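You operate a simulated robot arm through the tools that you are given. There is no shell and no other tool. Be economical: measure what you need, move in short steps, check, and stop when the job is done.

You run a simulated robot arm. Do the job below in one go: nothing can be reset, and whatever is moved stays where it is left.

TASK
Shut down the blue-band card's slot and run the ceiling fan at LOW.
Fine: STOP, then its switch off; the yellow tag beside the cards goes on its pad; the other slots run on.

The check looks at the end state, three seconds after you hand in, the way a careful person would. Anything else that was tipped, shoved, dropped, spilled or broken makes it a failure.

THE ROBOT
A 7-joint arm with a two-finger gripper on a trunk, on a base that drives. Base frame: it is fixed to the floor where the robot stands at the start and does not move with it; the origin is under the middle of the robot, x ahead of it, y to its left, z up; the surface under the hand at the start is at about z = 0.8. Readings come in m, degrees, newtons and seconds.
With the tool pointing down near the work surface it reaches from about 0.3 to 0.74 m from the robot's upright axis, wherever it stands. Its first joint turns from -166.0 to 166.0 degrees. Places, roughly: black knob on the fan switch box [0.3, -0.7, 1.3]; ceiling fan over the front aisle [-1.5, -2, 3]; fan switch [0.3, -0.6, 1.4]; yellow tag marked hold [0.25, -1.25, 0.5]. Payload 2.94 kg.
The tool frame sits at the grasp point between the pads (the TCP): z along the fingers, y along the line on which they close. The tips reach 0.03 m beyond it. The gripper opens to 0.138 m. The gripper's body begins 0.109 m behind the TCP.
Orientation is told as [roll, pitch, yaw] about the base's x, y, z axes, in that order, counted from this pose: with the fingers straight down and closing along the base's y, the tool's x points along the base's -x, its y along +y and its z along -z.

THE INTERFACE
- The arm moves only by the tool drive_tool. Its argument "targets" is a list that holds one entry, the list of rows, each a list of 7 numbers: the closure in counts, from 0 (fully open) to 255 (shut), then the shift along the tool's x, y, z in m, then the turn, a rotation vector about the tool's x, y, z in degrees. In form: [[[hand, x, y, z, wx, wy, wz], ...]]. A call has 1 to 10 rows; each row shifts and turns the commanded pose from where the row before left it, along the tool's axes as they then stand. Each row takes 0.2 s and may step no farther than 0.05 m and 8.6 degrees from the row before; otherwise, or with a gripper value out of range, the whole call is refused. A pose out of reach is approached as far as the arm can. The call stops where the force on the tool passes 40 N (or 10 N more than at its start, if that is more) or the arm is blocked; 0.2 s more then pass. The fingers move at their own pace and stop on an object; they squeeze with about 41 N. The grip force told is the motor's: it shows also when the fingers shut on nothing. Time passes only in rows, and 0.2 s behind the last, so rows that do not move let the fingers close. The reply holds the time, the measured pose of the TCP, the force on the tool along the base axes, the opening and the grip force, in the units named above and with some noise, with the torque about the TCP (base axes, N m) and any sound that the robot's microphone picked up.
- Cameras (640 x 400 px; columns grow to the right, rows downward): "scene" is now at [-0.0241, 0.066, 1.5819]; the picture's right is [-0.77, -0.64, 0.00], its down [-0.39, 0.47, -0.80] and it looks along [0.51, -0.61, -0.61] (base axes); focal length 237 px, centre (320, 200). "wrist" rides on the gripper at [0.071, 0.019, -0.146] in the tool frame; the picture's right is [-0.26, 0.96, 0.00], its down [-0.85, -0.23, -0.48] and it looks along [-0.46, -0.13, 0.88] (tool axes); focal length 280 px, centre (320, 200).
- capture(camera): a new picture of that camera. The clock stands still meanwhile.
- move_column(by): slides the trunk up (or, below 0, down) by that many m; the arm and the scene camera ride with it, the base frame stays. It gives what a move gives, with no picture.
- base_move(legs): drives the robot by 1 to 6 legs, each [ahead, left, turn to the left] in m, m and degrees, along the robot's own axes; the way and the turn of a leg run together, so that a leg with both is an arc; at most 1.5 m and 180 degrees a leg. The arm and the cameras ride along, it lands a little off, and it stops where it bumps. It gives what a move gives.
- turn_head(pan, tilt): turns the head with the scene camera to pan (to the left, within 86 degrees either way) and tilt (down, from -29 to 69), counted from straight ahead of the robot. It gives what a move gives.
- probe_pixels(camera, pixels): for up to 12 pixels [column, row] of the newest picture of that camera ("zoom" is the newest enlarged one), the place [x, y, z] in the base frame of the surface seen there, good to about 0.002 m. The clock stands still meanwhile.
- inspect(camera, box): a new picture of the part [left, top, right, bottom] of that camera's present view, enlarged. The clock stands still meanwhile.
- job_done(): hands the job in; it is judged then, once.

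Keep the steps short. Do not move on a guess: measure, check each grasp and each placing, and mend mistakes. In all there are 80 turns and 68 pictures (those below and enlarged ones count). Leave the gripper open and the arm clear of the work at the hand-in unless told otherwise, and finish with a single line.

The tools are called after "Request:" by a JSON object that holds its "name" and its "arguments". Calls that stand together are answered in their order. drive_tool: Moves the arm, as the interface text tells. Its arguments: {"type":"object","properties":{"targets":{"type":"array"}},"required":["targets"]} The other tools are called the same way: move_column (by) slides the trunk up or down; base_move (legs) drives the base; turn_head (pan, tilt) turns the head that bears the scene camera; capture (camera) takes a picture; probe_pixels (camera, pixels) gives the place of the surface under pixels of a picture; inspect (camera, box) takes an enlarged picture of a part of a camera's view; job_done () hands the job in.

At the start:

```text
t: 0.0
eef_pos: [0.417, -0.2967, 1.0005]
ee_rot: [-0.1, 0.1, 0.0]
wrist_force: [0.4, 0.6, -0.2]
torque: [-0.06, 0.01, 0.04]
gripper_width: 0.1378
grip_force: 0.1
trunk travel left (down, up): [-0.425, 0.029]
robot x, y, heading: [0.0017, -0.0013, 0.3]
head pan, tilt: [-50.4, 37.3]
```

scene: 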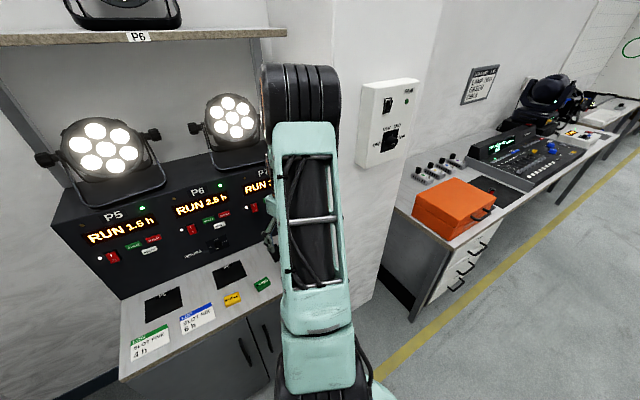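
wrist: 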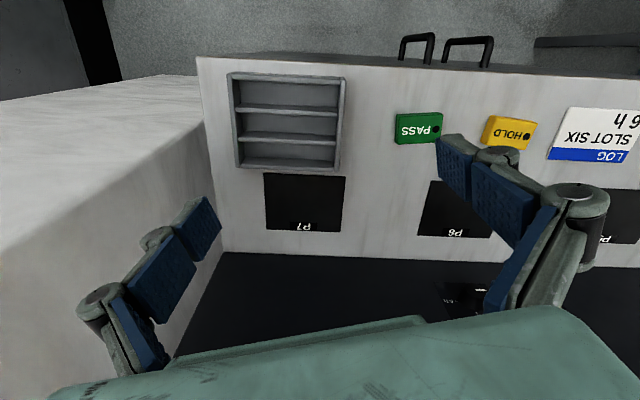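

I see the blue-band card (LOG SLOT SIX), slots P5–P7, the tags, and the fan box at about (390,120). I'll enlarge these to read them.

Request:
{"name": "inspect", "arguments": {"camera": "scene", "box": [50, 150, 290, 300]}}

Request:
{"name": "inspect", "arguments": {"camera": "scene", "box": [340, 60, 440, 180]}}

Request:
{"name": "inspect", "arguments": {"camera": "scene", "box": [110, 260, 290, 372]}}

```text
2.67 times, centred on (170, 225) of scene
```

zoom: 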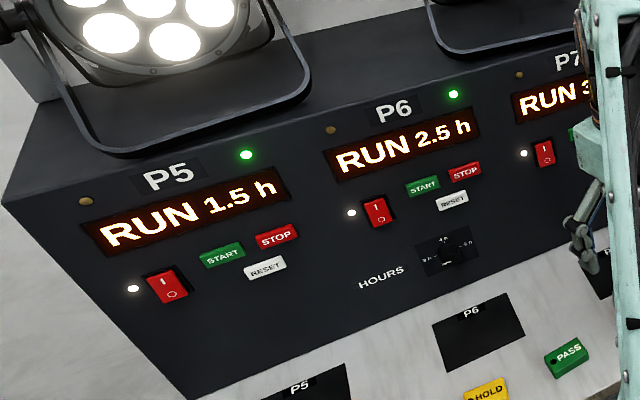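

```text
3.33 times, centred on (390, 120) of scene
```

zoom: 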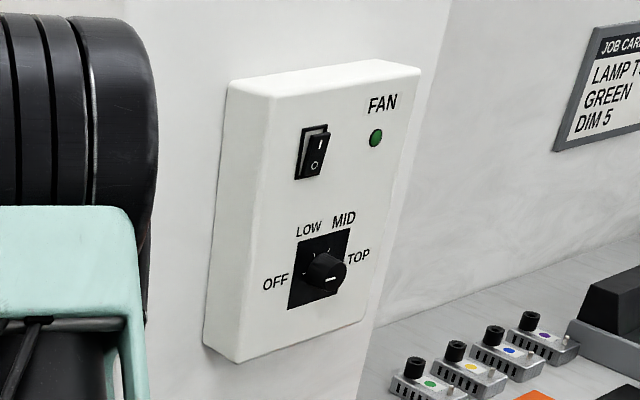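

```text
3.56 times, centred on (200, 316) of scene
```

zoom: 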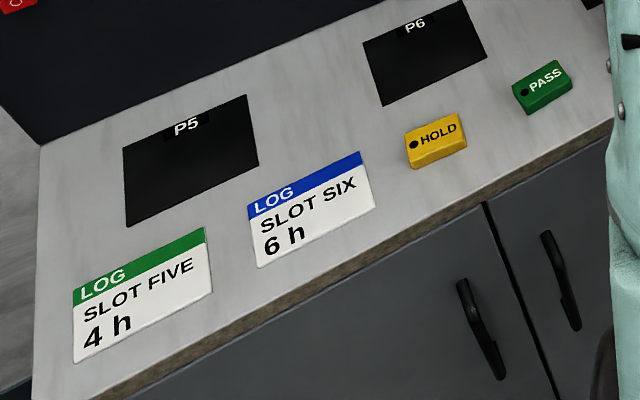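

Now I'll measure the panel, the buttons, the tag, the pad and the fan box.

Request:
{"name": "probe_pixels", "arguments": {"camera": "scene", "pixels": [[232, 300], [229, 274], [225, 214], [209, 219], [191, 229], [217, 243], [240, 218], [388, 106], [390, 138], [408, 103], [375, 150], [397, 300]]}}

Request:
{"name": "capture", "arguments": {"camera": "scene"}}

```text
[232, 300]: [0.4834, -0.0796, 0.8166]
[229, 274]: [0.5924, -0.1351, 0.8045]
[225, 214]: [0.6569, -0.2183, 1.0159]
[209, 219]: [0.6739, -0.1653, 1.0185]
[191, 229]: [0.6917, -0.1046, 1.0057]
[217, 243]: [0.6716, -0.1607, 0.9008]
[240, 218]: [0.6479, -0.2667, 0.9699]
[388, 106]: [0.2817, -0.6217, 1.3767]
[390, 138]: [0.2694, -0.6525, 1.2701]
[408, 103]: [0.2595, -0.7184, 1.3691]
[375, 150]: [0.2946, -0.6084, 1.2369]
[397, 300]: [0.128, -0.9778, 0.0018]
```

```text
62 pictures are left
```

scene: 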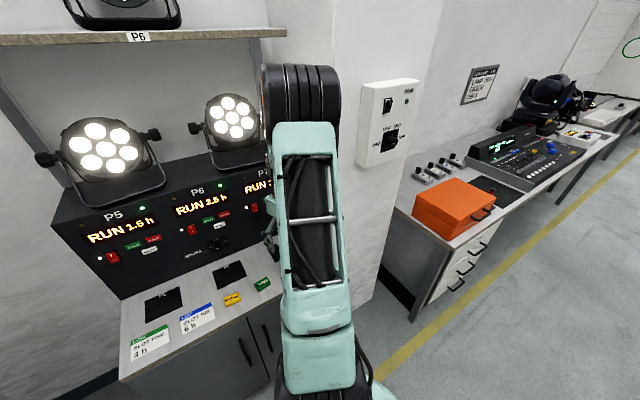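

The bench is yawed about 16°. I'll zoom in on the P6 section and probe the details.

Request:
{"name": "inspect", "arguments": {"camera": "scene", "box": [165, 180, 261, 240]}}

```text
6.67 times, centred on (213, 210) of scene
```

zoom: 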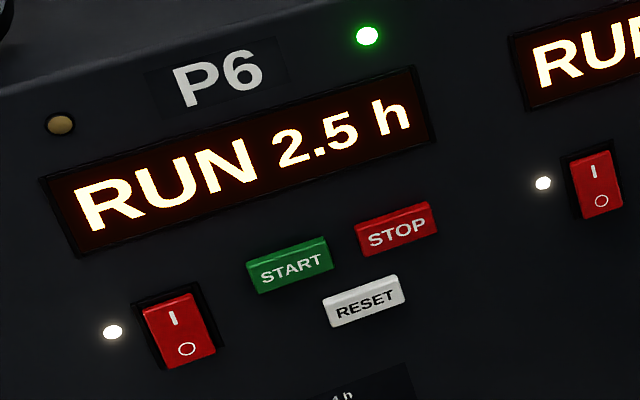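

Request:
{"name": "probe_pixels", "arguments": {"camera": "zoom", "pixels": [[396, 232], [365, 236], [428, 224], [392, 216], [400, 246], [290, 266], [172, 318], [188, 350], [180, 334], [250, 340], [480, 260], [440, 120]]}}

```text
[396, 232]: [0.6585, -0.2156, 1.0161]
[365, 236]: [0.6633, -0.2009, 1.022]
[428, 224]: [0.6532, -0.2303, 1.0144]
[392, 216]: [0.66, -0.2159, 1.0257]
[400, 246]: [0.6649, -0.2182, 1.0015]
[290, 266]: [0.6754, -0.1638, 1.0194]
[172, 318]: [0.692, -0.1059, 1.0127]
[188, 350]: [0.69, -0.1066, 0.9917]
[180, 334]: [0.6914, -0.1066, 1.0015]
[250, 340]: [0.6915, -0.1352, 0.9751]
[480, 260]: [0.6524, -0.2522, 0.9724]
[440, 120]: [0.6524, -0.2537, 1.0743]
```

STOP is centred at (0.659,-0.216,1.016), and the P6 rocker's "O" end is at about (0.690,-0.107,0.99). The panel is vertical and faces yaw −18.5°. I'll raise the hand slightly, yaw to match, and begin pitching the tool to horizontal with the fingers shut.

Request:
{"name": "drive_tool", "arguments": {"targets": [[[255, 0, 0, -0.03, 0, 0, 6.15], [255, 0, 0, -0.02, 0, 0, 6.15], [255, 0, 0, 0, 0, 0, 6.15], [255, 0, 0, 0, 0, -8.18, 0], [255, 0, 0, 0, 0, -8.18, 0], [255, 0, 0, 0, 0, -8.18, 0], [255, 0, 0, 0, 0, -8.18, 0], [255, 0, 0, 0, 0, -8.18, 0]]]}}

Request:
{"name": "drive_tool", "arguments": {"targets": [[[255, 0, 0, 0, 0, -8.18, 0], [255, 0, 0, 0, 0, -8.18, 0], [255, 0, 0, 0, 0, -8.18, 0], [255, 0, 0, 0, 0, -8.18, 0], [255, 0, 0, 0, 0, -8.18, 0], [255, 0, 0, 0, 0, -8.2, 0], [255, 0, 0, 0, 0, 0, 0]]]}}

Request:
{"name": "capture", "arguments": {"camera": "scene"}}

Request:
{"name": "capture", "arguments": {"camera": "wrist"}}

```text
t: 1.8
eef_pos: [0.4153, -0.297, 1.0506]
ee_rot: [-0.2, -40.9, -18.4]
wrist_force: [-5.4, -5.4, 1.2]
torque: [0.5, -0.4, 0.47]
gripper_width: 0.0
grip_force: 28.5
trunk travel left (down, up): [-0.425, 0.029]
robot x, y, heading: [0.0029, -0.0003, 0.1]
head pan, tilt: [-50.4, 37.3]
```

```text
t: 3.4
eef_pos: [0.4168, -0.2965, 1.0499]
ee_rot: [162.7, -89.9, 178.6]
wrist_force: [0.6, 0.4, -0.6]
torque: [-0.01, -0.01, 0.04]
gripper_width: 0.0
grip_force: 29.2
trunk travel left (down, up): [-0.425, 0.029]
robot x, y, heading: [0.0017, -0.0013, 0.2]
head pan, tilt: [-50.4, 37.3]
```

```text
60 pictures are left
```

scene: 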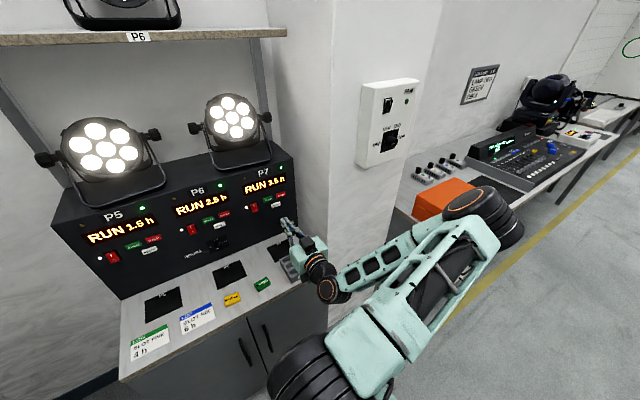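

```text
59 pictures are left
```

wrist: 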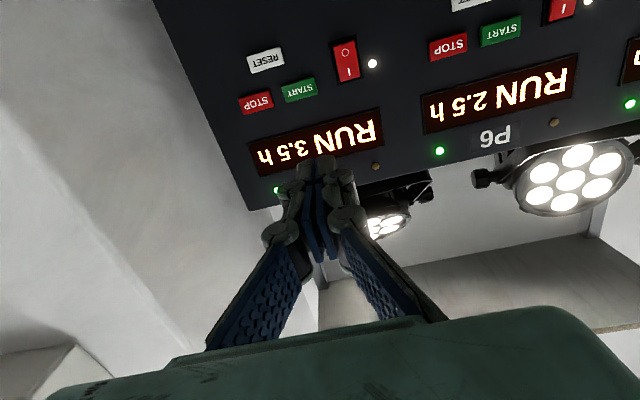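

The tool is horizontal and square to the panel. Next I move to a stand-off 6 cm in front of STOP on P6.

Request:
{"name": "drive_tool", "arguments": {"targets": [[[255, 0.0085, 0.0383, 0.028, 0, 0, 0], [255, 0.0085, 0.0383, 0.028, 0, 0, 0], [255, 0.0085, 0.0383, 0.028, 0, 0, 0], [255, 0.0085, 0.0383, 0.0295, 0, 0, 0], [255, 0, 0, 0, 0, 0, 0]]]}}

Request:
{"name": "capture", "arguments": {"camera": "wrist"}}

Request:
{"name": "inspect", "arguments": {"camera": "scene", "box": [150, 170, 310, 270]}}

```text
t: 4.6
eef_pos: [0.5729, -0.1858, 1.0157]
ee_rot: [-101.8, -89.9, 83.1]
wrist_force: [-0.7, 0.9, 0.1]
torque: [-0.02, 0.01, -0.01]
gripper_width: 0.0
grip_force: 28.4
trunk travel left (down, up): [-0.425, 0.029]
robot x, y, heading: [-0.0024, -0.0024, 0.1]
head pan, tilt: [-50.4, 37.3]
```

```text
58 pictures are left
```

wrist: 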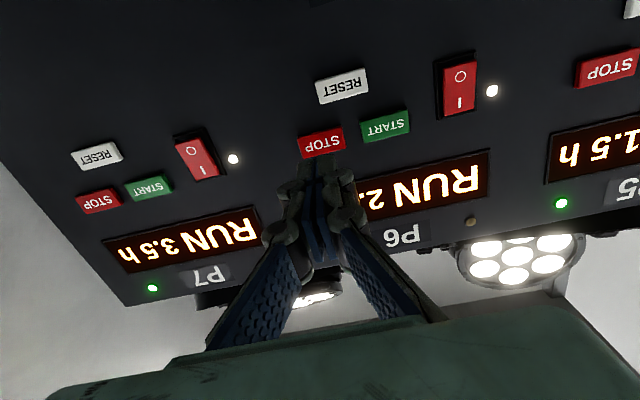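

```text
4.00 times, centred on (230, 220) of scene
```

zoom: 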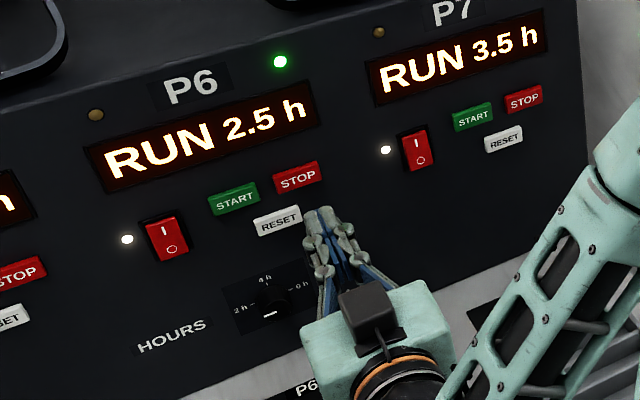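

The tip lines up with STOP at (321,143) in the wrist view. I'll check positions from this closer view, then press.

Request:
{"name": "probe_pixels", "arguments": {"camera": "wrist", "pixels": [[321, 141], [304, 135], [341, 128], [342, 86], [459, 74], [455, 102], [461, 64], [458, 88]]}}

```text
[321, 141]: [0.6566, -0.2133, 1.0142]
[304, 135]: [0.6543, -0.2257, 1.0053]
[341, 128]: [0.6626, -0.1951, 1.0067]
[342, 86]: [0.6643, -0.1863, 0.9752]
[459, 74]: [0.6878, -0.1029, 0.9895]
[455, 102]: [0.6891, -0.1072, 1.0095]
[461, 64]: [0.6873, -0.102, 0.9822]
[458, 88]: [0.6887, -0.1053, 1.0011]
```

Lateral error is under 1 mm and the gap is about 59 mm. I advance in small end steps until the button goes in.

Request:
{"name": "drive_tool", "arguments": {"targets": [[[255, 0, 0, 0.03, 0, 0, 0], [255, 0, 0, 0.022, 0, 0, 0], [255, 0, 0, 0.005, 0, 0, 0], [255, 0, 0, 0.003, 0, 0, 0], [255, 0, 0, 0.002, 0, 0, 0]]]}}

Request:
{"name": "inspect", "arguments": {"camera": "scene", "box": [150, 170, 310, 270]}}

```text
t: 5.8
eef_pos: [0.6304, -0.2073, 1.017]
ee_rot: [-150.8, -90.0, 132.2]
wrist_force: [0.0, 0.1, 0.1]
torque: [0.01, 0.02, 0.0]
gripper_width: 0.0
grip_force: 27.9
trunk travel left (down, up): [-0.425, 0.029]
robot x, y, heading: [-0.0016, -0.0015, 0.0]
head pan, tilt: [-50.4, 37.3]
```

```text
4.00 times, centred on (230, 220) of scene
```

zoom: 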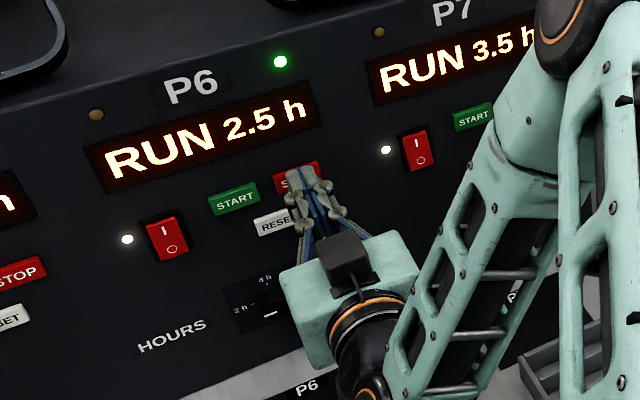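

No contact force yet. I keep going in 1.5 mm steps.

Request:
{"name": "drive_tool", "arguments": {"targets": [[[255, 0, 0, 0.0015, 0, 0, 0], [255, 0, 0, 0.0015, 0, 0, 0], [255, 0, 0, 0.0015, 0, 0, 0]]]}}

Request:
{"name": "inspect", "arguments": {"camera": "scene", "box": [150, 170, 310, 270]}}

```text
t: 6.6
eef_pos: [0.6353, -0.208, 1.0162]
ee_rot: [90.9, -90.0, -109.4]
wrist_force: [-3.0, 0.7, 0.3]
torque: [0.04, 0.0, 0.06]
gripper_width: 0.0058
grip_force: 28.1
trunk travel left (down, up): [-0.425, 0.029]
robot x, y, heading: [-0.0003, -0.0005, 0.0]
head pan, tilt: [-50.4, 37.3]
heard: click
```

```text
4.00 times, centred on (230, 220) of scene
```

zoom: 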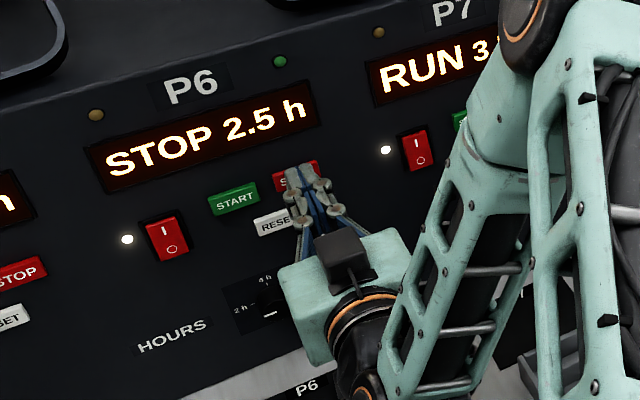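

A click, and P6 reads STOP. I back off 5 cm and shift to the lower half of the P6 rocker.

Request:
{"name": "drive_tool", "arguments": {"targets": [[[255, 0, 0, -0.02, 0, 0, 0], [255, 0, 0, -0.03, 0, 0, 0], [255, 0.01, 0.038, 0, 0, 0, 0], [255, 0.01, 0.038, 0, 0, 0, 0], [255, 0.011, 0.039, 0, 0, 0, 0], [255, 0, 0, 0, 0, 0, 0]]]}}

Request:
{"name": "inspect", "arguments": {"camera": "scene", "box": [150, 170, 310, 270]}}

Request:
{"name": "capture", "arguments": {"camera": "wrist"}}

```text
t: 8.0
eef_pos: [0.6232, -0.0822, 0.9856]
ee_rot: [-116.2, -90.0, 97.7]
wrist_force: [0.1, -0.9, 0.5]
torque: [0.01, 0.01, -0.01]
gripper_width: 0.0
grip_force: 28.6
trunk travel left (down, up): [-0.425, 0.029]
robot x, y, heading: [0.0011, 0.0005, 0.0]
head pan, tilt: [-50.4, 37.3]
```

```text
4.00 times, centred on (230, 220) of scene
```

zoom: 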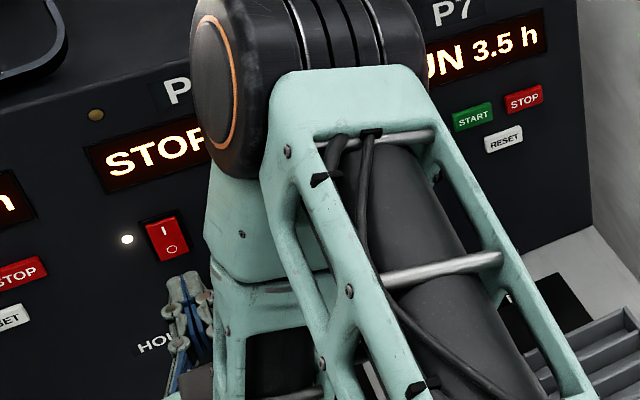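

```text
53 pictures are left
```

wrist: 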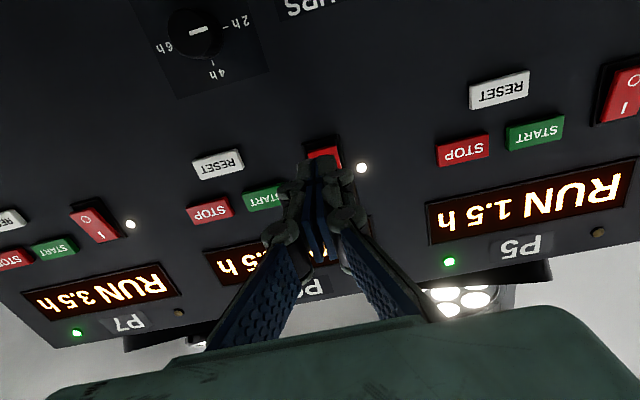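

The tip lines up with the lower part of the rocker, with a gap of about 38 mm. Advancing.

Request:
{"name": "drive_tool", "arguments": {"targets": [[[255, 0, 0, 0.02, 0, 0, 0], [255, 0, 0, 0.014, 0, 0, 0], [255, 0, 0, 0.002, 0, 0, 0], [255, 0, 0, 0.002, 0, 0, 0], [255, 0, 0, 0.0015, 0, 0, 0]]]}}

Request:
{"name": "inspect", "arguments": {"camera": "scene", "box": [150, 170, 310, 270]}}

```text
t: 9.2
eef_pos: [0.6611, -0.0952, 0.984]
ee_rot: [147.5, -89.9, -165.8]
wrist_force: [-0.1, 0.6, 0.1]
torque: [0.03, -0.01, -0.02]
gripper_width: 0.0
grip_force: 28.7
trunk travel left (down, up): [-0.425, 0.029]
robot x, y, heading: [0.0014, -0.0038, 0.0]
head pan, tilt: [-50.4, 37.3]
```

```text
4.00 times, centred on (230, 220) of scene
```

zoom: 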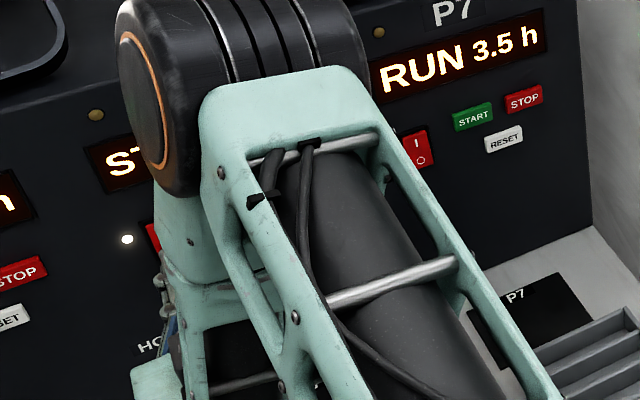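

Request:
{"name": "drive_tool", "arguments": {"targets": [[[255, 0, 0, 0.0015, 0, 0, 0], [255, 0, 0, 0.0015, 0, 0, 0], [255, 0, 0, 0.0015, 0, 0, 0]]]}}

Request:
{"name": "capture", "arguments": {"camera": "wrist"}}

```text
t: 10.0
eef_pos: [0.6647, -0.0961, 0.9855]
ee_rot: [4.1, -90.0, -22.4]
wrist_force: [-6.2, 1.5, 0.2]
torque: [-0.02, -0.05, 0.0]
gripper_width: 0.0062
grip_force: 28.1
trunk travel left (down, up): [-0.425, 0.029]
robot x, y, heading: [0.0009, -0.0007, 0.0]
head pan, tilt: [-50.4, 37.3]
```

```text
51 pictures are left
```

wrist: 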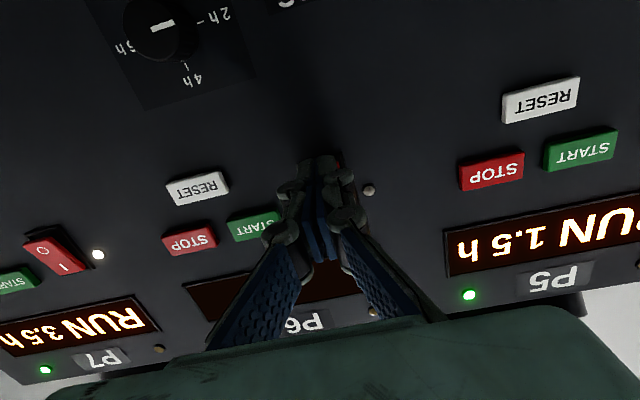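

P6's lamp and display have gone dark. I back off and check that it stays off.

Request:
{"name": "drive_tool", "arguments": {"targets": [[[255, 0, 0, -0.03, 0, 0, 0], [255, 0, 0, -0.05, 0, 0, 0], [255, 0, 0, -0.05, 0, 0, 0], [255, 0, 0, -0.04, 0, 0, 0], [255, 0, 0, 0, 0, 0, 0]]]}}

Request:
{"name": "capture", "arguments": {"camera": "wrist"}}

Request:
{"name": "capture", "arguments": {"camera": "scene"}}

```text
t: 11.2
eef_pos: [0.5056, -0.0439, 0.9861]
ee_rot: [-134.6, -89.9, 116.0]
wrist_force: [-0.1, -0.8, -0.3]
torque: [0.02, -0.02, 0.04]
gripper_width: 0.0
grip_force: 27.9
trunk travel left (down, up): [-0.425, 0.029]
robot x, y, heading: [0.0007, 0.0022, -0.2]
head pan, tilt: [-50.4, 37.3]
```

```text
50 pictures are left
```

wrist: 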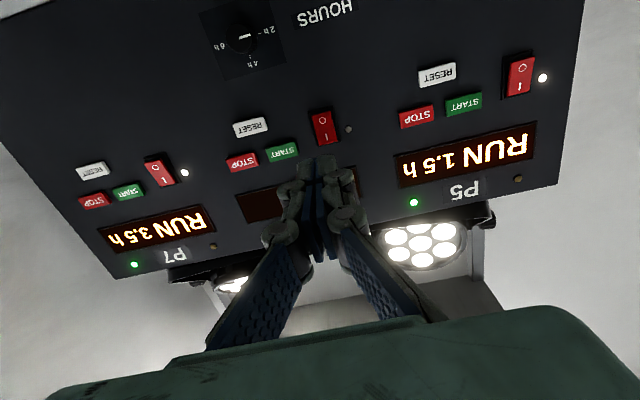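

```text
49 pictures are left
```

scene: 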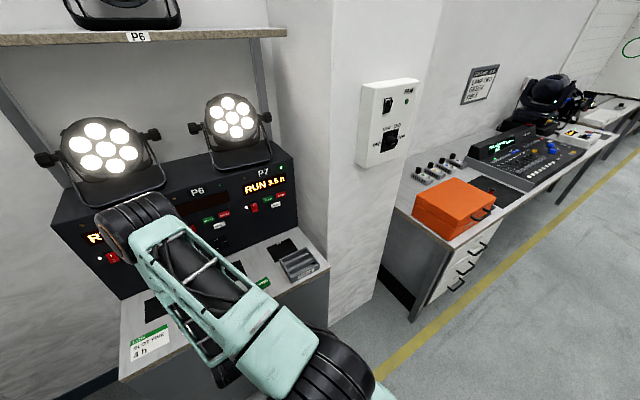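

P6 is off, and P5 and P7 are still running. Now I raise the hand and pitch the tool back to vertical, opening the fingers, to pick up the tag.

Request:
{"name": "drive_tool", "arguments": {"targets": [[[255, -0.03, 0, 0, 0, 8.18, 0], [255, -0.02, 0, 0, 0, 8.18, 0], [255, 0, 0, 0, 0, 8.18, 0], [255, 0, 0, 0, 0, 8.18, 0], [255, 0, 0, 0, 0, 8.18, 0], [255, 0, 0, 0, 0, 8.18, 0], [255, 0, 0, 0, 0, 8.18, 0], [255, 0, 0, 0, 0, 8.18, 0], [255, 0, 0, 0, 0, 8.18, 0], [255, 0, 0, 0, 0, 8.18, 0]]]}}

Request:
{"name": "drive_tool", "arguments": {"targets": [[[0, 0, 0, 0, 0, 8.2, 0], [0, 0, 0, 0, 0, 0, 0], [0, 0, 0, 0, 0, 0, 0], [0, 0, 0, 0, 0, 0, 0], [0, 0, 0, 0, 0, 0, 0]]]}}

Request:
{"name": "capture", "arguments": {"camera": "wrist"}}

Request:
{"name": "capture", "arguments": {"camera": "scene"}}

```text
t: 13.4
eef_pos: [0.5233, -0.0416, 1.0283]
ee_rot: [-0.1, -8.1, -18.5]
wrist_force: [-0.7, -0.2, 1.4]
torque: [0.05, 0.01, -0.02]
gripper_width: 0.0
grip_force: 28.6
out of reach, approached as far as the arm can: row 2
trunk travel left (down, up): [-0.425, 0.029]
robot x, y, heading: [-0.0029, -0.0021, 0.0]
head pan, tilt: [-50.4, 37.3]
```

```text
t: 14.6
eef_pos: [0.5242, -0.0407, 1.0273]
ee_rot: [0.0, 0.0, -18.5]
wrist_force: [1.0, -0.6, -0.6]
torque: [0.0, 0.0, 0.01]
gripper_width: 0.1382
grip_force: 0.1
trunk travel left (down, up): [-0.425, 0.029]
robot x, y, heading: [-0.0015, -0.0005, -0.2]
head pan, tilt: [-50.4, 37.3]
```

```text
48 pictures are left
```

wrist: 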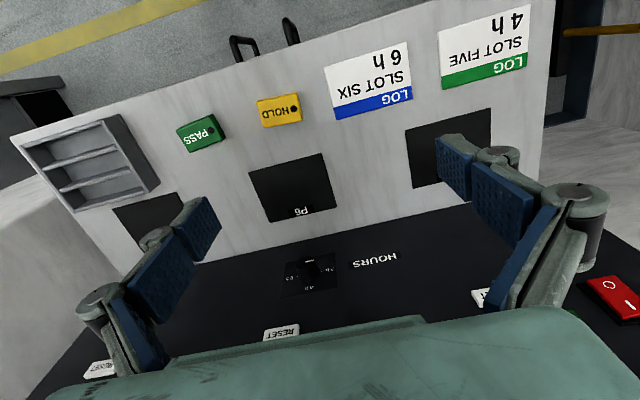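

```text
47 pictures are left
```

scene: 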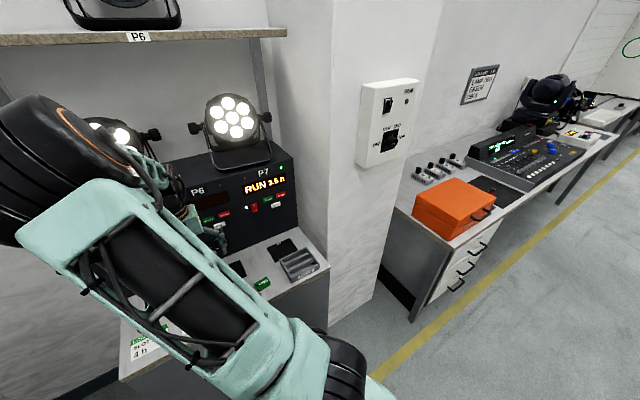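

I'll measure the tag's corners and the P6 pad's corners in the wrist view.

Request:
{"name": "inspect", "arguments": {"camera": "wrist", "box": [160, 70, 448, 250]}}

```text
2.22 times, centred on (304, 160) of wrist
```

zoom: 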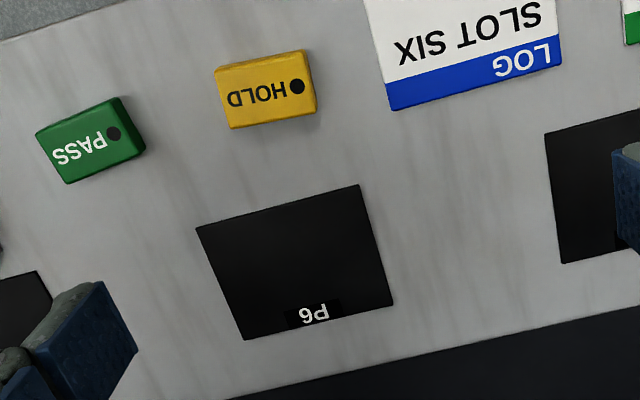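

Request:
{"name": "probe_pixels", "arguments": {"camera": "zoom", "pixels": [[218, 70], [303, 54], [312, 100], [232, 116], [265, 86], [200, 232], [355, 190], [390, 302], [246, 335], [295, 262], [150, 125], [380, 60]]}}

```text
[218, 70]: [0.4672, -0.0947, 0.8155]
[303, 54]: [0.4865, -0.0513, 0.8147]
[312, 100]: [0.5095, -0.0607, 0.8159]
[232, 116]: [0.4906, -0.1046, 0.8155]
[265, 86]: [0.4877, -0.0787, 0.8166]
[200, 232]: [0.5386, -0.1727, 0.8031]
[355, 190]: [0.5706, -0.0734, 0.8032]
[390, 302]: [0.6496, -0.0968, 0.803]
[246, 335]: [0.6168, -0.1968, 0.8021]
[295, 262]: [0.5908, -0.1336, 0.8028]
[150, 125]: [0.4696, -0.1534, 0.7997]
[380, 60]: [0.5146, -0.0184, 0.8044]
```

Tag: centre (0.4885,-0.078), top z 0.8155, long side yawed about −24°, gaps to its neighbours fine with a 7.5 cm opening. P6 pad centre is (0.594,-0.135). I move above the tag and check before going down.

Request:
{"name": "drive_tool", "arguments": {"targets": [[[116, 0.011, -0.0233, 0, 0, 0, 5.3], [116, 0.0111, -0.0232, 0, 0, 0, 0], [116, 0, 0, 0.045, 0, 0, 0], [116, 0, 0, 0.045, 0, 0, 0], [116, 0, 0, 0.037, 0, 0, 0], [116, 0, 0, 0, 0, 0, 0]]]}}

Request:
{"name": "capture", "arguments": {"camera": "wrist"}}

```text
t: 16.0
eef_pos: [0.4855, -0.0777, 0.9005]
ee_rot: [0.0, 0.0, -23.8]
wrist_force: [-0.3, -0.4, -0.4]
torque: [0.01, -0.02, -0.02]
gripper_width: 0.075
grip_force: 0.1
trunk travel left (down, up): [-0.425, 0.029]
robot x, y, heading: [0.0013, 0.0003, 0.1]
head pan, tilt: [-50.4, 37.3]
```

```text
45 pictures are left
```

wrist: 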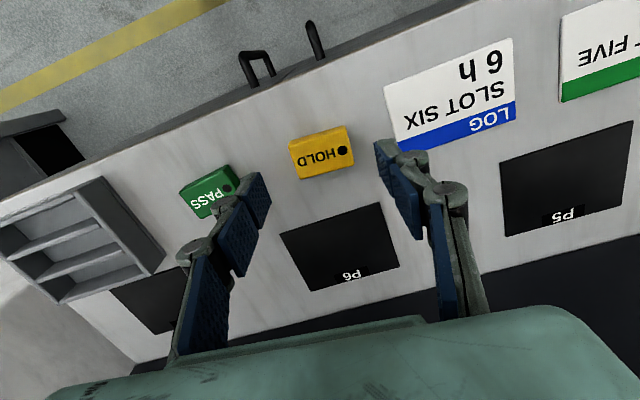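

Request:
{"name": "probe_pixels", "arguments": {"camera": "wrist", "pixels": [[236, 178], [238, 190], [293, 147], [300, 174], [350, 152], [345, 130], [320, 152], [388, 100], [400, 140]]}}

```text
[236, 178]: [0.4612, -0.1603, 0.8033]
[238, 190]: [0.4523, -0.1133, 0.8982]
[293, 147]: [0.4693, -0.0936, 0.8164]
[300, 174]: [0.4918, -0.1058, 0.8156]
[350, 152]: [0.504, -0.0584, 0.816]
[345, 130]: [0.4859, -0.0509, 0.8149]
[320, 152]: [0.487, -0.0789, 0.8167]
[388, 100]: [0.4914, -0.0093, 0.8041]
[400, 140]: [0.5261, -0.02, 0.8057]
```

Clearances are good: PASS at −86 mm and the card at +64 mm along the closing line. I descend with a 6.4 cm opening, then close.

Request:
{"name": "drive_tool", "arguments": {"targets": [[[137, -0.0027, 0.0012, 0.03, 0, 0, 0], [137, 0, 0, 0.025, 0, 0, 0], [137, 0, 0, 0.0105, 0, 0, 0], [137, 0, 0, 0, 0, 0, 0], [255, 0, 0, 0, 0, 0, 0], [255, 0, 0, 0, 0, 0, 0], [255, 0, 0, 0, 0, 0, 0]]]}}

Request:
{"name": "capture", "arguments": {"camera": "wrist"}}

```text
t: 17.6
eef_pos: [0.4882, -0.0753, 0.8351]
ee_rot: [0.0, 0.0, -23.8]
wrist_force: [0.0, 0.2, 1.2]
torque: [0.0, 0.0, -0.03]
gripper_width: 0.0504
grip_force: 41.5
trunk travel left (down, up): [-0.425, 0.029]
robot x, y, heading: [0.001, -0.0015, -0.2]
head pan, tilt: [-50.4, 37.3]
```

```text
44 pictures are left
```

wrist: 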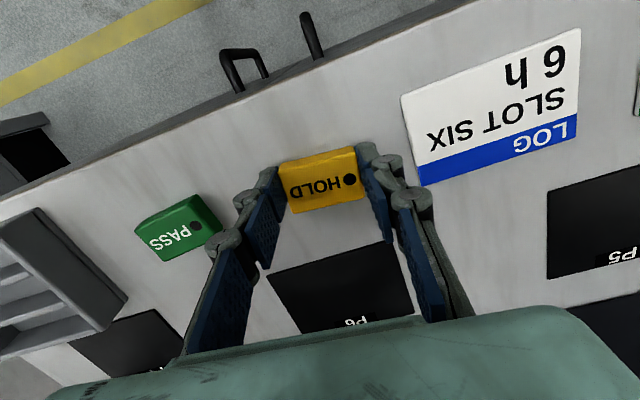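

Held at 50 mm with 41 N. I lift it and carry it over the P6 pad, turning back in line with the pad.

Request:
{"name": "drive_tool", "arguments": {"targets": [[[255, 0, 0, -0.025, 0, 0, 0], [255, 0, 0, -0.025, 0, 0, 0], [255, -0.0364, -0.0043, 0, 0, 0, 0], [255, -0.0364, -0.0043, 0, 0, 0, 0], [255, -0.0364, -0.0042, 0, 0, 0, 0], [255, 0, 0, 0, 0, 0, -5.3], [255, 0, 0, 0, 0, 0, 0]]]}}

Request:
{"name": "capture", "arguments": {"camera": "wrist"}}

Request:
{"name": "capture", "arguments": {"camera": "scene"}}

```text
t: 19.2
eef_pos: [0.5834, -0.1327, 0.8864]
ee_rot: [0.0, 0.1, -18.4]
wrist_force: [0.4, 0.7, 0.2]
torque: [-0.01, 0.01, -0.01]
gripper_width: 0.0504
grip_force: 40.9
trunk travel left (down, up): [-0.425, 0.029]
robot x, y, heading: [0.0017, -0.0025, 0.1]
head pan, tilt: [-50.4, 37.3]
```

```text
43 pictures are left
```

wrist: 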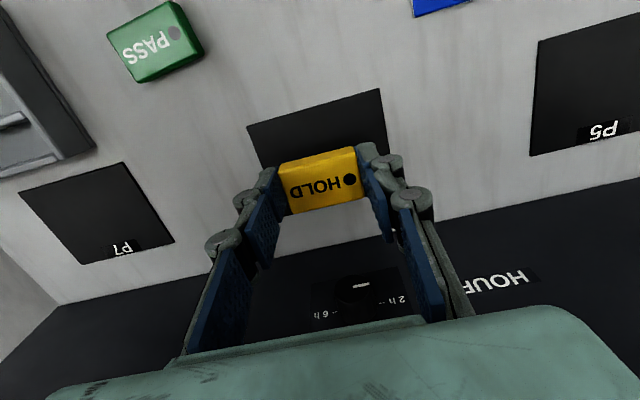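

```text
42 pictures are left
```

scene: 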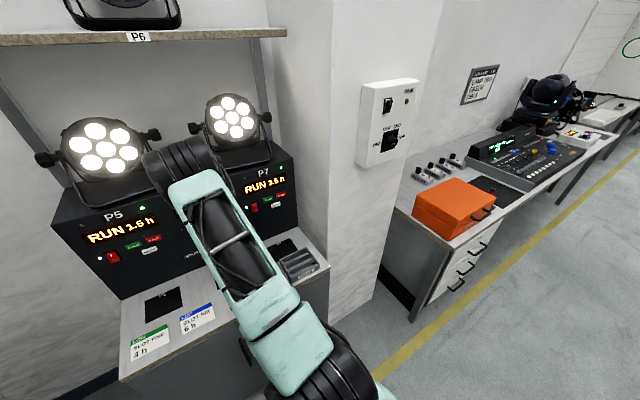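

The tag is over the pad. I lower it in fine end steps to touch.

Request:
{"name": "drive_tool", "arguments": {"targets": [[[255, 0, 0, 0.025, 0, 0, 0], [255, 0, 0, 0.02, 0, 0, 0], [255, 0, 0, 0.003, 0, 0, 0], [255, 0, 0, 0.0015, 0, 0, 0], [255, 0, 0, 0, 0, 0, 0]]]}}

```text
t: 20.4
eef_pos: [0.5854, -0.1317, 0.8384]
ee_rot: [0.0, -0.1, -18.5]
wrist_force: [-0.2, 1.4, 15.8]
torque: [0.04, 0.0, -0.04]
gripper_width: 0.0507
grip_force: 40.5
trunk travel left (down, up): [-0.425, 0.029]
robot x, y, heading: [0.0014, -0.0022, -0.1]
head pan, tilt: [-50.4, 37.3]
```

It is seated on the pad (16 N upward). I back up 1 mm, open gently, and lift away.

Request:
{"name": "drive_tool", "arguments": {"targets": [[[255, 0, 0, -0.001, 0, 0, 0], [140, 0, 0, 0, 0, 0, 0], [140, 0, 0, 0, 0, 0, 0], [140, 0, 0, -0.03, 0, 0, 0], [140, 0, 0, -0.05, 0, 0, 0], [140, 0.03, 0, -0.03, 0, 0, 0], [140, 0.04, 0, -0.03, 0, 0, 0], [140, 0.04, 0, 0, 0, 0, 0], [140, 0, 0, 0, 0, 0, 0]]]}}

Request:
{"name": "capture", "arguments": {"camera": "wrist"}}

Request:
{"name": "capture", "arguments": {"camera": "scene"}}

```text
t: 22.4
eef_pos: [0.4809, -0.0957, 0.9785]
ee_rot: [-0.1, 0.0, -18.5]
wrist_force: [0.3, 0.1, 0.2]
torque: [-0.03, 0.02, -0.04]
gripper_width: 0.0624
grip_force: 0.0
trunk travel left (down, up): [-0.425, 0.029]
robot x, y, heading: [0.0019, -0.0027, -0.1]
head pan, tilt: [-50.4, 37.3]
```

```text
41 pictures are left
```

wrist: 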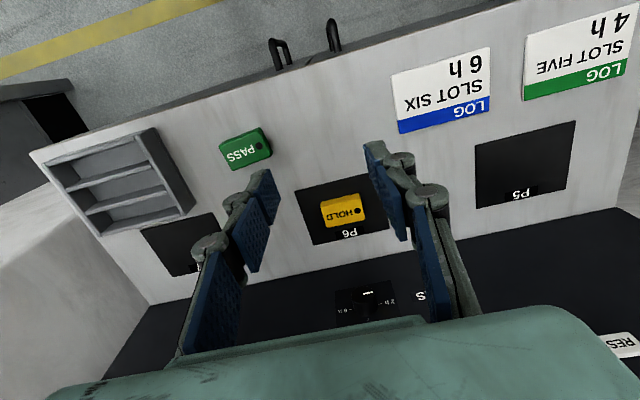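

```text
40 pictures are left
```

scene: 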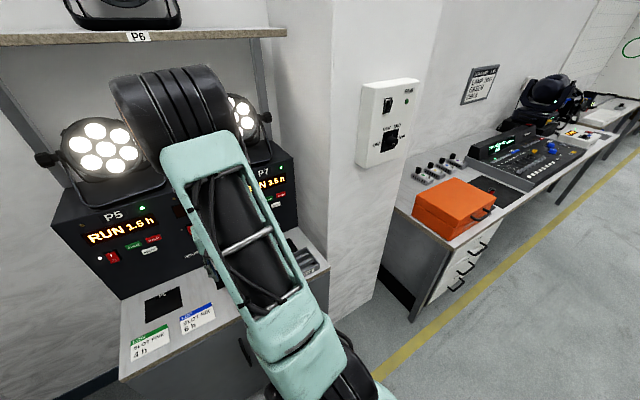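

The tag lies squarely on the P6 pad. Now the fan box: I'll zoom in to measure it.

Request:
{"name": "inspect", "arguments": {"camera": "scene", "box": [350, 76, 422, 166]}}

```text
4.44 times, centred on (386, 121) of scene
```

zoom: 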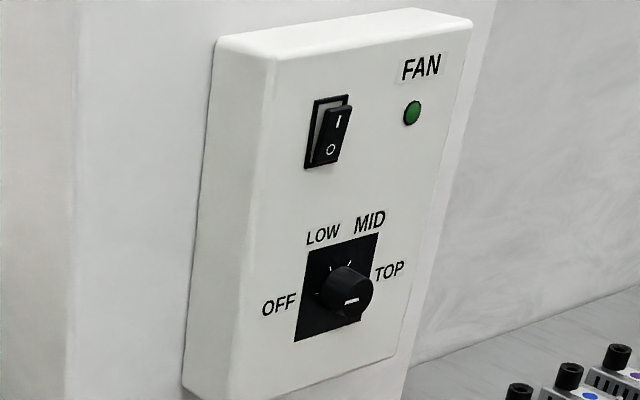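

Request:
{"name": "probe_pixels", "arguments": {"camera": "zoom", "pixels": [[260, 200], [420, 200], [270, 360], [345, 302], [330, 290], [362, 285], [348, 318], [305, 325], [337, 118], [330, 150], [412, 112], [375, 245]]}}

Request:
{"name": "inspect", "arguments": {"camera": "scene", "box": [378, 124, 410, 156]}}

```text
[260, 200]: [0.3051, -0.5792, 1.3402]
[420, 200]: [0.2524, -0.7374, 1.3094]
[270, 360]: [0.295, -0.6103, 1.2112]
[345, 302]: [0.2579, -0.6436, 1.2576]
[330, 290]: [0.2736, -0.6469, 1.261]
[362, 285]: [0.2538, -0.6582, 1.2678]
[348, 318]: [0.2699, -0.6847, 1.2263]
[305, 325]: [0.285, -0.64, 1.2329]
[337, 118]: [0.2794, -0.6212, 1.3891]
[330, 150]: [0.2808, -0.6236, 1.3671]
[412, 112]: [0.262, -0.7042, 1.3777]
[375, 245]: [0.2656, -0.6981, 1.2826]
```

```text
12.50 times, centred on (394, 140) of scene
```

zoom: 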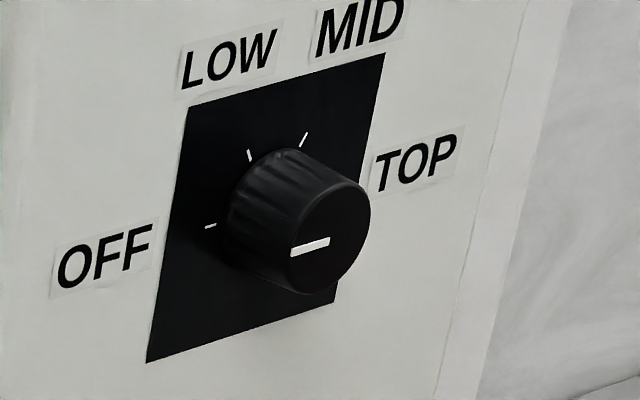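

The face has the same yaw (−18.4°). The knob mark points to OFF, so LOW is one 60° step clockwise, and the rocker looks off with its LED dark. I'll drive back and right so the box sits in front of the arm.

Request:
{"name": "base_move", "arguments": {"legs": [[-0.4, 0, 0], [0, -0.43, 0]]}}

Request:
{"name": "capture", "arguments": {"camera": "scene"}}

```text
t: 28.8
eef_pos: [0.0845, -0.5306, 0.9779]
ee_rot: [0.0, 0.0, -18.5]
wrist_force: [-0.5, 0.5, -0.5]
torque: [-0.01, -0.02, -0.01]
gripper_width: 0.0621
grip_force: 0.0
trunk travel left (down, up): [-0.425, 0.029]
robot x, y, heading: [-0.4037, -0.4396, -0.1]
head pan, tilt: [-50.4, 37.3]
```

```text
37 pictures are left
```

scene: 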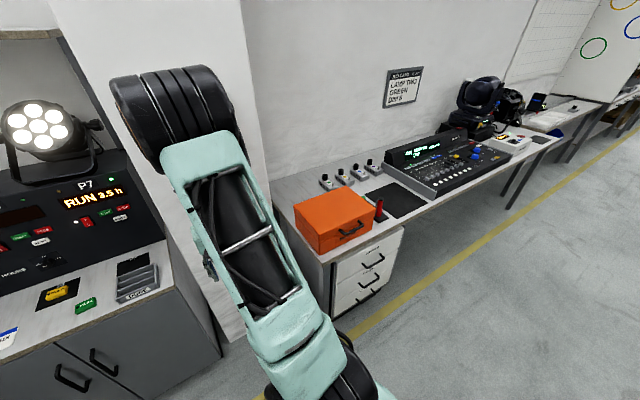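

The view and space are clear. I raise the trunk a little and pitch the tool to horizontal again.

Request:
{"name": "drive_tool", "arguments": {"targets": [[[140, 0.04, 0, -0.04, 0, 0, 0], [140, 0.04, 0, -0.03, 0, -8.18, 0], [140, 0, 0, 0, 0, -8.18, 0], [140, 0, 0, 0, 0, -8.18, 0], [140, 0, 0, 0, 0, -8.18, 0], [140, 0, 0, 0, 0, -8.18, 0], [140, 0, 0, 0, 0, -8.18, 0], [140, 0, 0, 0, 0, -8.18, 0], [140, 0, 0, 0, 0, -8.18, 0], [140, 0, 0, 0, 0, -8.18, 0]]]}}

Request:
{"name": "drive_tool", "arguments": {"targets": [[[140, 0, 0, 0, 0, -8.18, 0], [140, 0, 0, 0, 0, -8.2, 0], [140, -0.04, 0, 0, 0, 0, 0], [140, -0.04, 0, 0, 0, 0, 0], [140, -0.04, 0, 0, 0, 0, 0], [140, 0, 0, 0, 0, 0, 0]]]}}

Request:
{"name": "turn_head", "arguments": {"pan": -20, "tilt": 30}}

Request:
{"name": "capture", "arguments": {"camera": "scene"}}

Request:
{"name": "capture", "arguments": {"camera": "wrist"}}

```text
refused: row 1 steps farther than a row can; nothing moved
```

```text
t: 30.2
eef_pos: [0.1933, -0.57, 1.012]
ee_rot: [0.0, -16.4, -18.4]
wrist_force: [0.3, 0.6, 0.2]
torque: [0.03, 0.01, 0.0]
gripper_width: 0.0623
grip_force: 0.2
trunk travel left (down, up): [-0.425, 0.029]
robot x, y, heading: [-0.3951, -0.4313, 0.2]
head pan, tilt: [-50.4, 37.3]
```

```text
t: 31.2
eef_pos: [0.192, -0.5684, 1.0114]
ee_rot: [-0.1, -16.5, -18.5]
wrist_force: [0.3, -0.3, 0.2]
torque: [-0.02, 0.02, 0.01]
gripper_width: 0.0624
grip_force: 0.1
trunk travel left (down, up): [-0.425, 0.029]
robot x, y, heading: [-0.3942, -0.4346, 0.2]
head pan, tilt: [-20.0, 30.0]
```

```text
36 pictures are left
```

scene: 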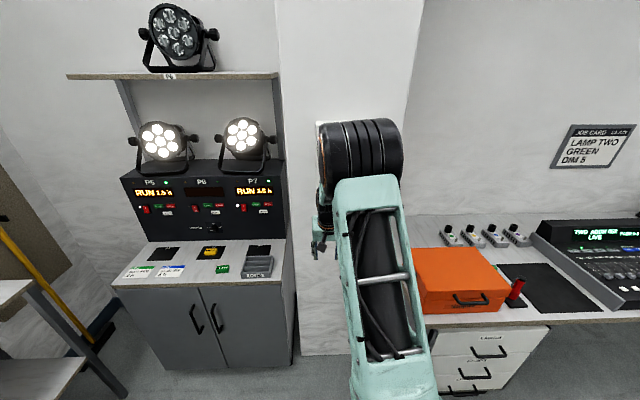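

```text
35 pictures are left
```

wrist: 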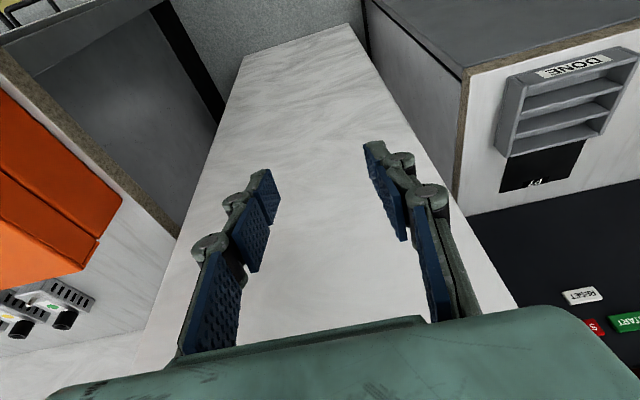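

The first call was refused (my step was too large), so the hand only tilted 16° and moved forward 11 cm, with no contact. I back it off and finish pitching.

Request:
{"name": "drive_tool", "arguments": {"targets": [[[140, 0.0384, 0, -0.0113, 0, 0, 0], [140, 0.0384, 0, -0.0113, 0, 0, 0], [140, 0.0384, 0, -0.0113, 0, 0, 0], [140, 0, 0, 0, 0, -8.18, 0], [140, 0, 0, 0, 0, -8.18, 0], [140, 0, 0, 0, 0, -8.18, 0], [140, 0, 0, 0, 0, -8.18, 0], [140, 0, 0, 0, 0, -8.18, 0]]]}}

Request:
{"name": "drive_tool", "arguments": {"targets": [[[140, 0, 0, 0, 0, -8.18, 0], [140, 0, 0, 0, 0, -8.18, 0], [140, 0, 0, 0, 0, -8.18, 0], [140, 0, 0, 0, 0, -8.18, 0], [140, -0.04, 0, 0, 0, 0, 0], [140, -0.04, 0, 0, 0, 0, 0], [140, -0.04, 0, 0, 0, 0, 0], [140, 0, 0, 0, 0, 0, 0]]]}}

Request:
{"name": "capture", "arguments": {"camera": "scene"}}

Request:
{"name": "capture", "arguments": {"camera": "wrist"}}

```text
t: 33.0
eef_pos: [0.1127, -0.5337, 1.0073]
ee_rot: [-0.1, -57.2, -18.4]
wrist_force: [-0.5, -0.4, 0.5]
torque: [-0.04, 0.04, 0.0]
gripper_width: 0.0621
grip_force: 0.1
out of reach, approached as far as the arm can: row 7, 8
trunk travel left (down, up): [-0.425, 0.029]
robot x, y, heading: [-0.3944, -0.4334, 0.1]
head pan, tilt: [-20.0, 30.0]
```

```text
t: 34.8
eef_pos: [0.1427, -0.5353, 1.1165]
ee_rot: [-75.0, -90.1, 56.4]
wrist_force: [0.2, 0.1, 0.5]
torque: [-0.03, 0.04, 0.02]
gripper_width: 0.0622
grip_force: 0.1
out of reach, approached as far as the arm can: row 1, 6, 7
trunk travel left (down, up): [-0.425, 0.029]
robot x, y, heading: [-0.3989, -0.4369, 0.1]
head pan, tilt: [-20.0, 30.0]
```

```text
34 pictures are left
```

scene: 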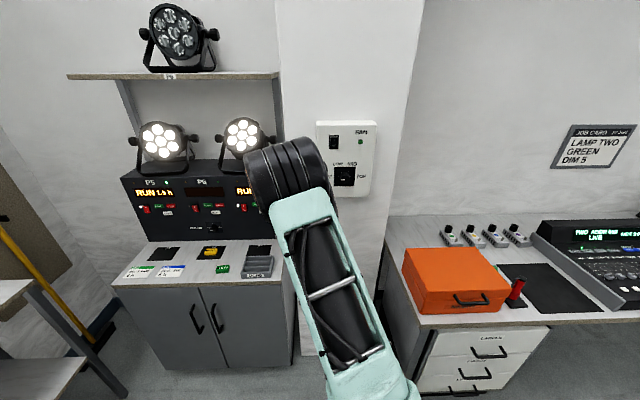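

```text
33 pictures are left
```

wrist: 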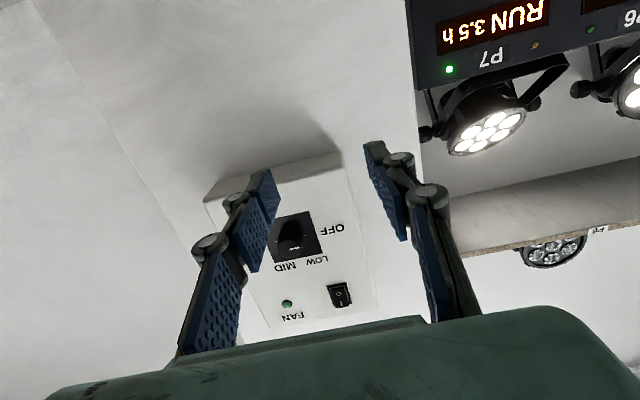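

The fan box is in plain view now. I'll measure the knob and rocker from here.

Request:
{"name": "inspect", "arguments": {"camera": "scene", "box": [310, 115, 390, 200]}}

Request:
{"name": "move_column", "arguments": {"by": 0.028}}

```text
4.71 times, centred on (350, 158) of scene
```

zoom: 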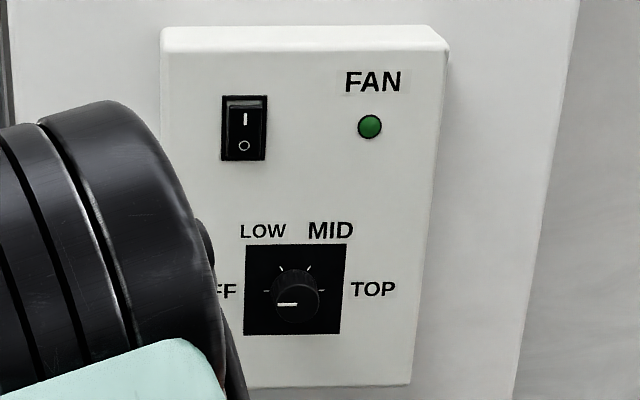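

```text
t: 35.5
eef_pos: [0.1451, -0.5356, 1.1443]
ee_rot: [-125.9, -90.0, 107.4]
wrist_force: [-0.1, -0.4, 0.9]
torque: [0.01, 0.01, 0.01]
gripper_width: 0.0623
grip_force: 0.1
trunk travel left (down, up): [-0.453, 0.001]
robot x, y, heading: [-0.3977, -0.432, -0.2]
head pan, tilt: [-20.0, 30.0]
```

Request:
{"name": "probe_pixels", "arguments": {"camera": "zoom", "pixels": [[296, 300], [285, 304], [312, 300], [246, 246], [345, 246], [339, 333], [246, 333], [244, 118], [244, 146], [237, 100], [296, 318], [266, 291]]}}

Request:
{"name": "drive_tool", "arguments": {"targets": [[[140, -0.03, -0.03, 0, 0, 0, 0], [140, -0.03, -0.03, 0, 0, 0, 0], [140, -0.03, -0.03, 0, 0, 0, 0], [140, 0, 0, 0, 0, 0, 0]]]}}

Request:
{"name": "capture", "arguments": {"camera": "wrist"}}

```text
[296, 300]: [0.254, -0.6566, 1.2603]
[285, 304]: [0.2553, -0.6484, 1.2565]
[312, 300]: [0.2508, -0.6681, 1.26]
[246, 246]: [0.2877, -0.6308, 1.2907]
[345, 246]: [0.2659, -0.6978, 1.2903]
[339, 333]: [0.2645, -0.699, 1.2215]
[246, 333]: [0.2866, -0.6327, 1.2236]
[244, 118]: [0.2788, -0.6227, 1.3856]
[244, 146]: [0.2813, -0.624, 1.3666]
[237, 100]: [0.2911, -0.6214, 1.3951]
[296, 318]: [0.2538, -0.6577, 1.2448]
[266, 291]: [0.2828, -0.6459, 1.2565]
```

```text
t: 36.5
eef_pos: [0.1386, -0.6269, 1.2284]
ee_rot: [-58.2, -90.1, 39.8]
wrist_force: [-0.9, -0.1, 0.8]
torque: [0.0, -0.02, 0.0]
gripper_width: 0.0624
grip_force: 0.0
out of reach, approached as far as the arm can: row 1, 2
trunk travel left (down, up): [-0.453, 0.001]
robot x, y, heading: [-0.3996, -0.4346, 0.0]
head pan, tilt: [-20.0, 30.0]
```

```text
31 pictures are left
```

wrist: 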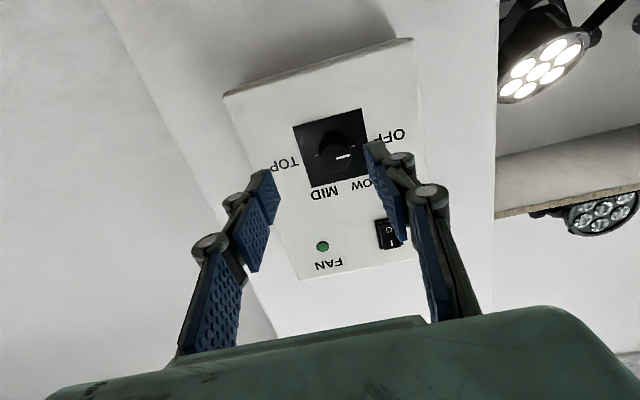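

Knob axis meets the plate at (0.276,-0.665,1.2565); the knob stands 23 mm out and is about 28 mm across. The mark is at OFF. I align in front of it at a stand-off.

Request:
{"name": "drive_tool", "arguments": {"targets": [[[140, -0.014, 0.0037, 0.02, 0, 0, 0], [140, -0.0141, 0.0036, 0.02, 0, 0, 0], [140, 0, 0, 0, 0, 0, 0]]]}}

Request:
{"name": "capture", "arguments": {"camera": "wrist"}}

Request:
{"name": "capture", "arguments": {"camera": "scene"}}

```text
t: 37.3
eef_pos: [0.1772, -0.6293, 1.2575]
ee_rot: [-120.8, -90.0, 102.3]
wrist_force: [0.6, 0.6, 1.0]
torque: [0.01, 0.04, 0.0]
gripper_width: 0.0621
grip_force: 0.0
trunk travel left (down, up): [-0.453, 0.001]
robot x, y, heading: [-0.3959, -0.4333, -0.1]
head pan, tilt: [-20.0, 30.0]
```

```text
30 pictures are left
```

wrist: 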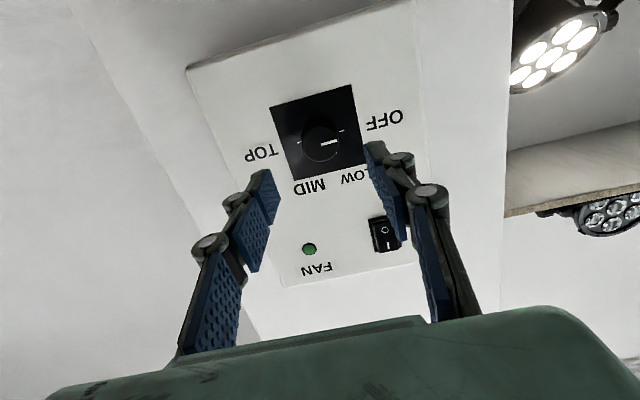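

```text
29 pictures are left
```

scene: 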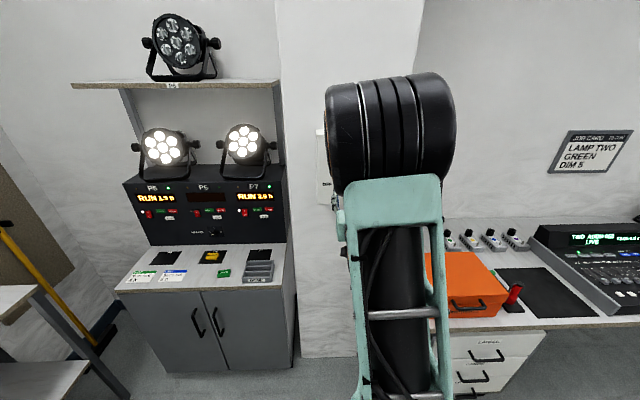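

Request:
{"name": "probe_pixels", "arguments": {"camera": "wrist", "pixels": [[320, 143], [304, 147], [337, 140], [318, 129], [323, 158], [274, 109], [350, 87], [290, 177]]}}

Request:
{"name": "inspect", "arguments": {"camera": "wrist", "box": [240, 70, 400, 190]}}

```text
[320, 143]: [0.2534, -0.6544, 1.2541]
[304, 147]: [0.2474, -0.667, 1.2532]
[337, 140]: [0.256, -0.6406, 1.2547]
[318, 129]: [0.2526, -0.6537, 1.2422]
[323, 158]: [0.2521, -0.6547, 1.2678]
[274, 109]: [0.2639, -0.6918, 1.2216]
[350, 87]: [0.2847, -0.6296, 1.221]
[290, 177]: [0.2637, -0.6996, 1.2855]
```

```text
3.33 times, centred on (320, 130) of wrist
```

zoom: 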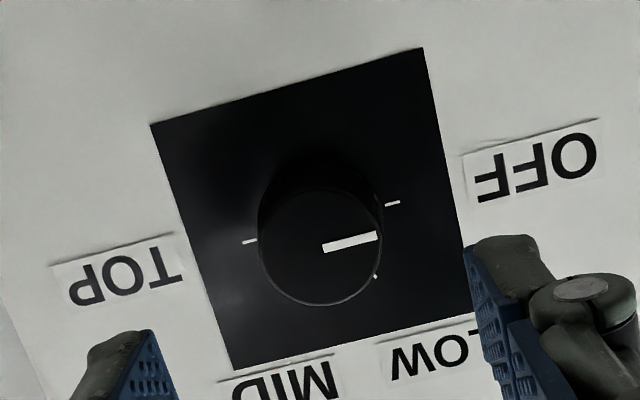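

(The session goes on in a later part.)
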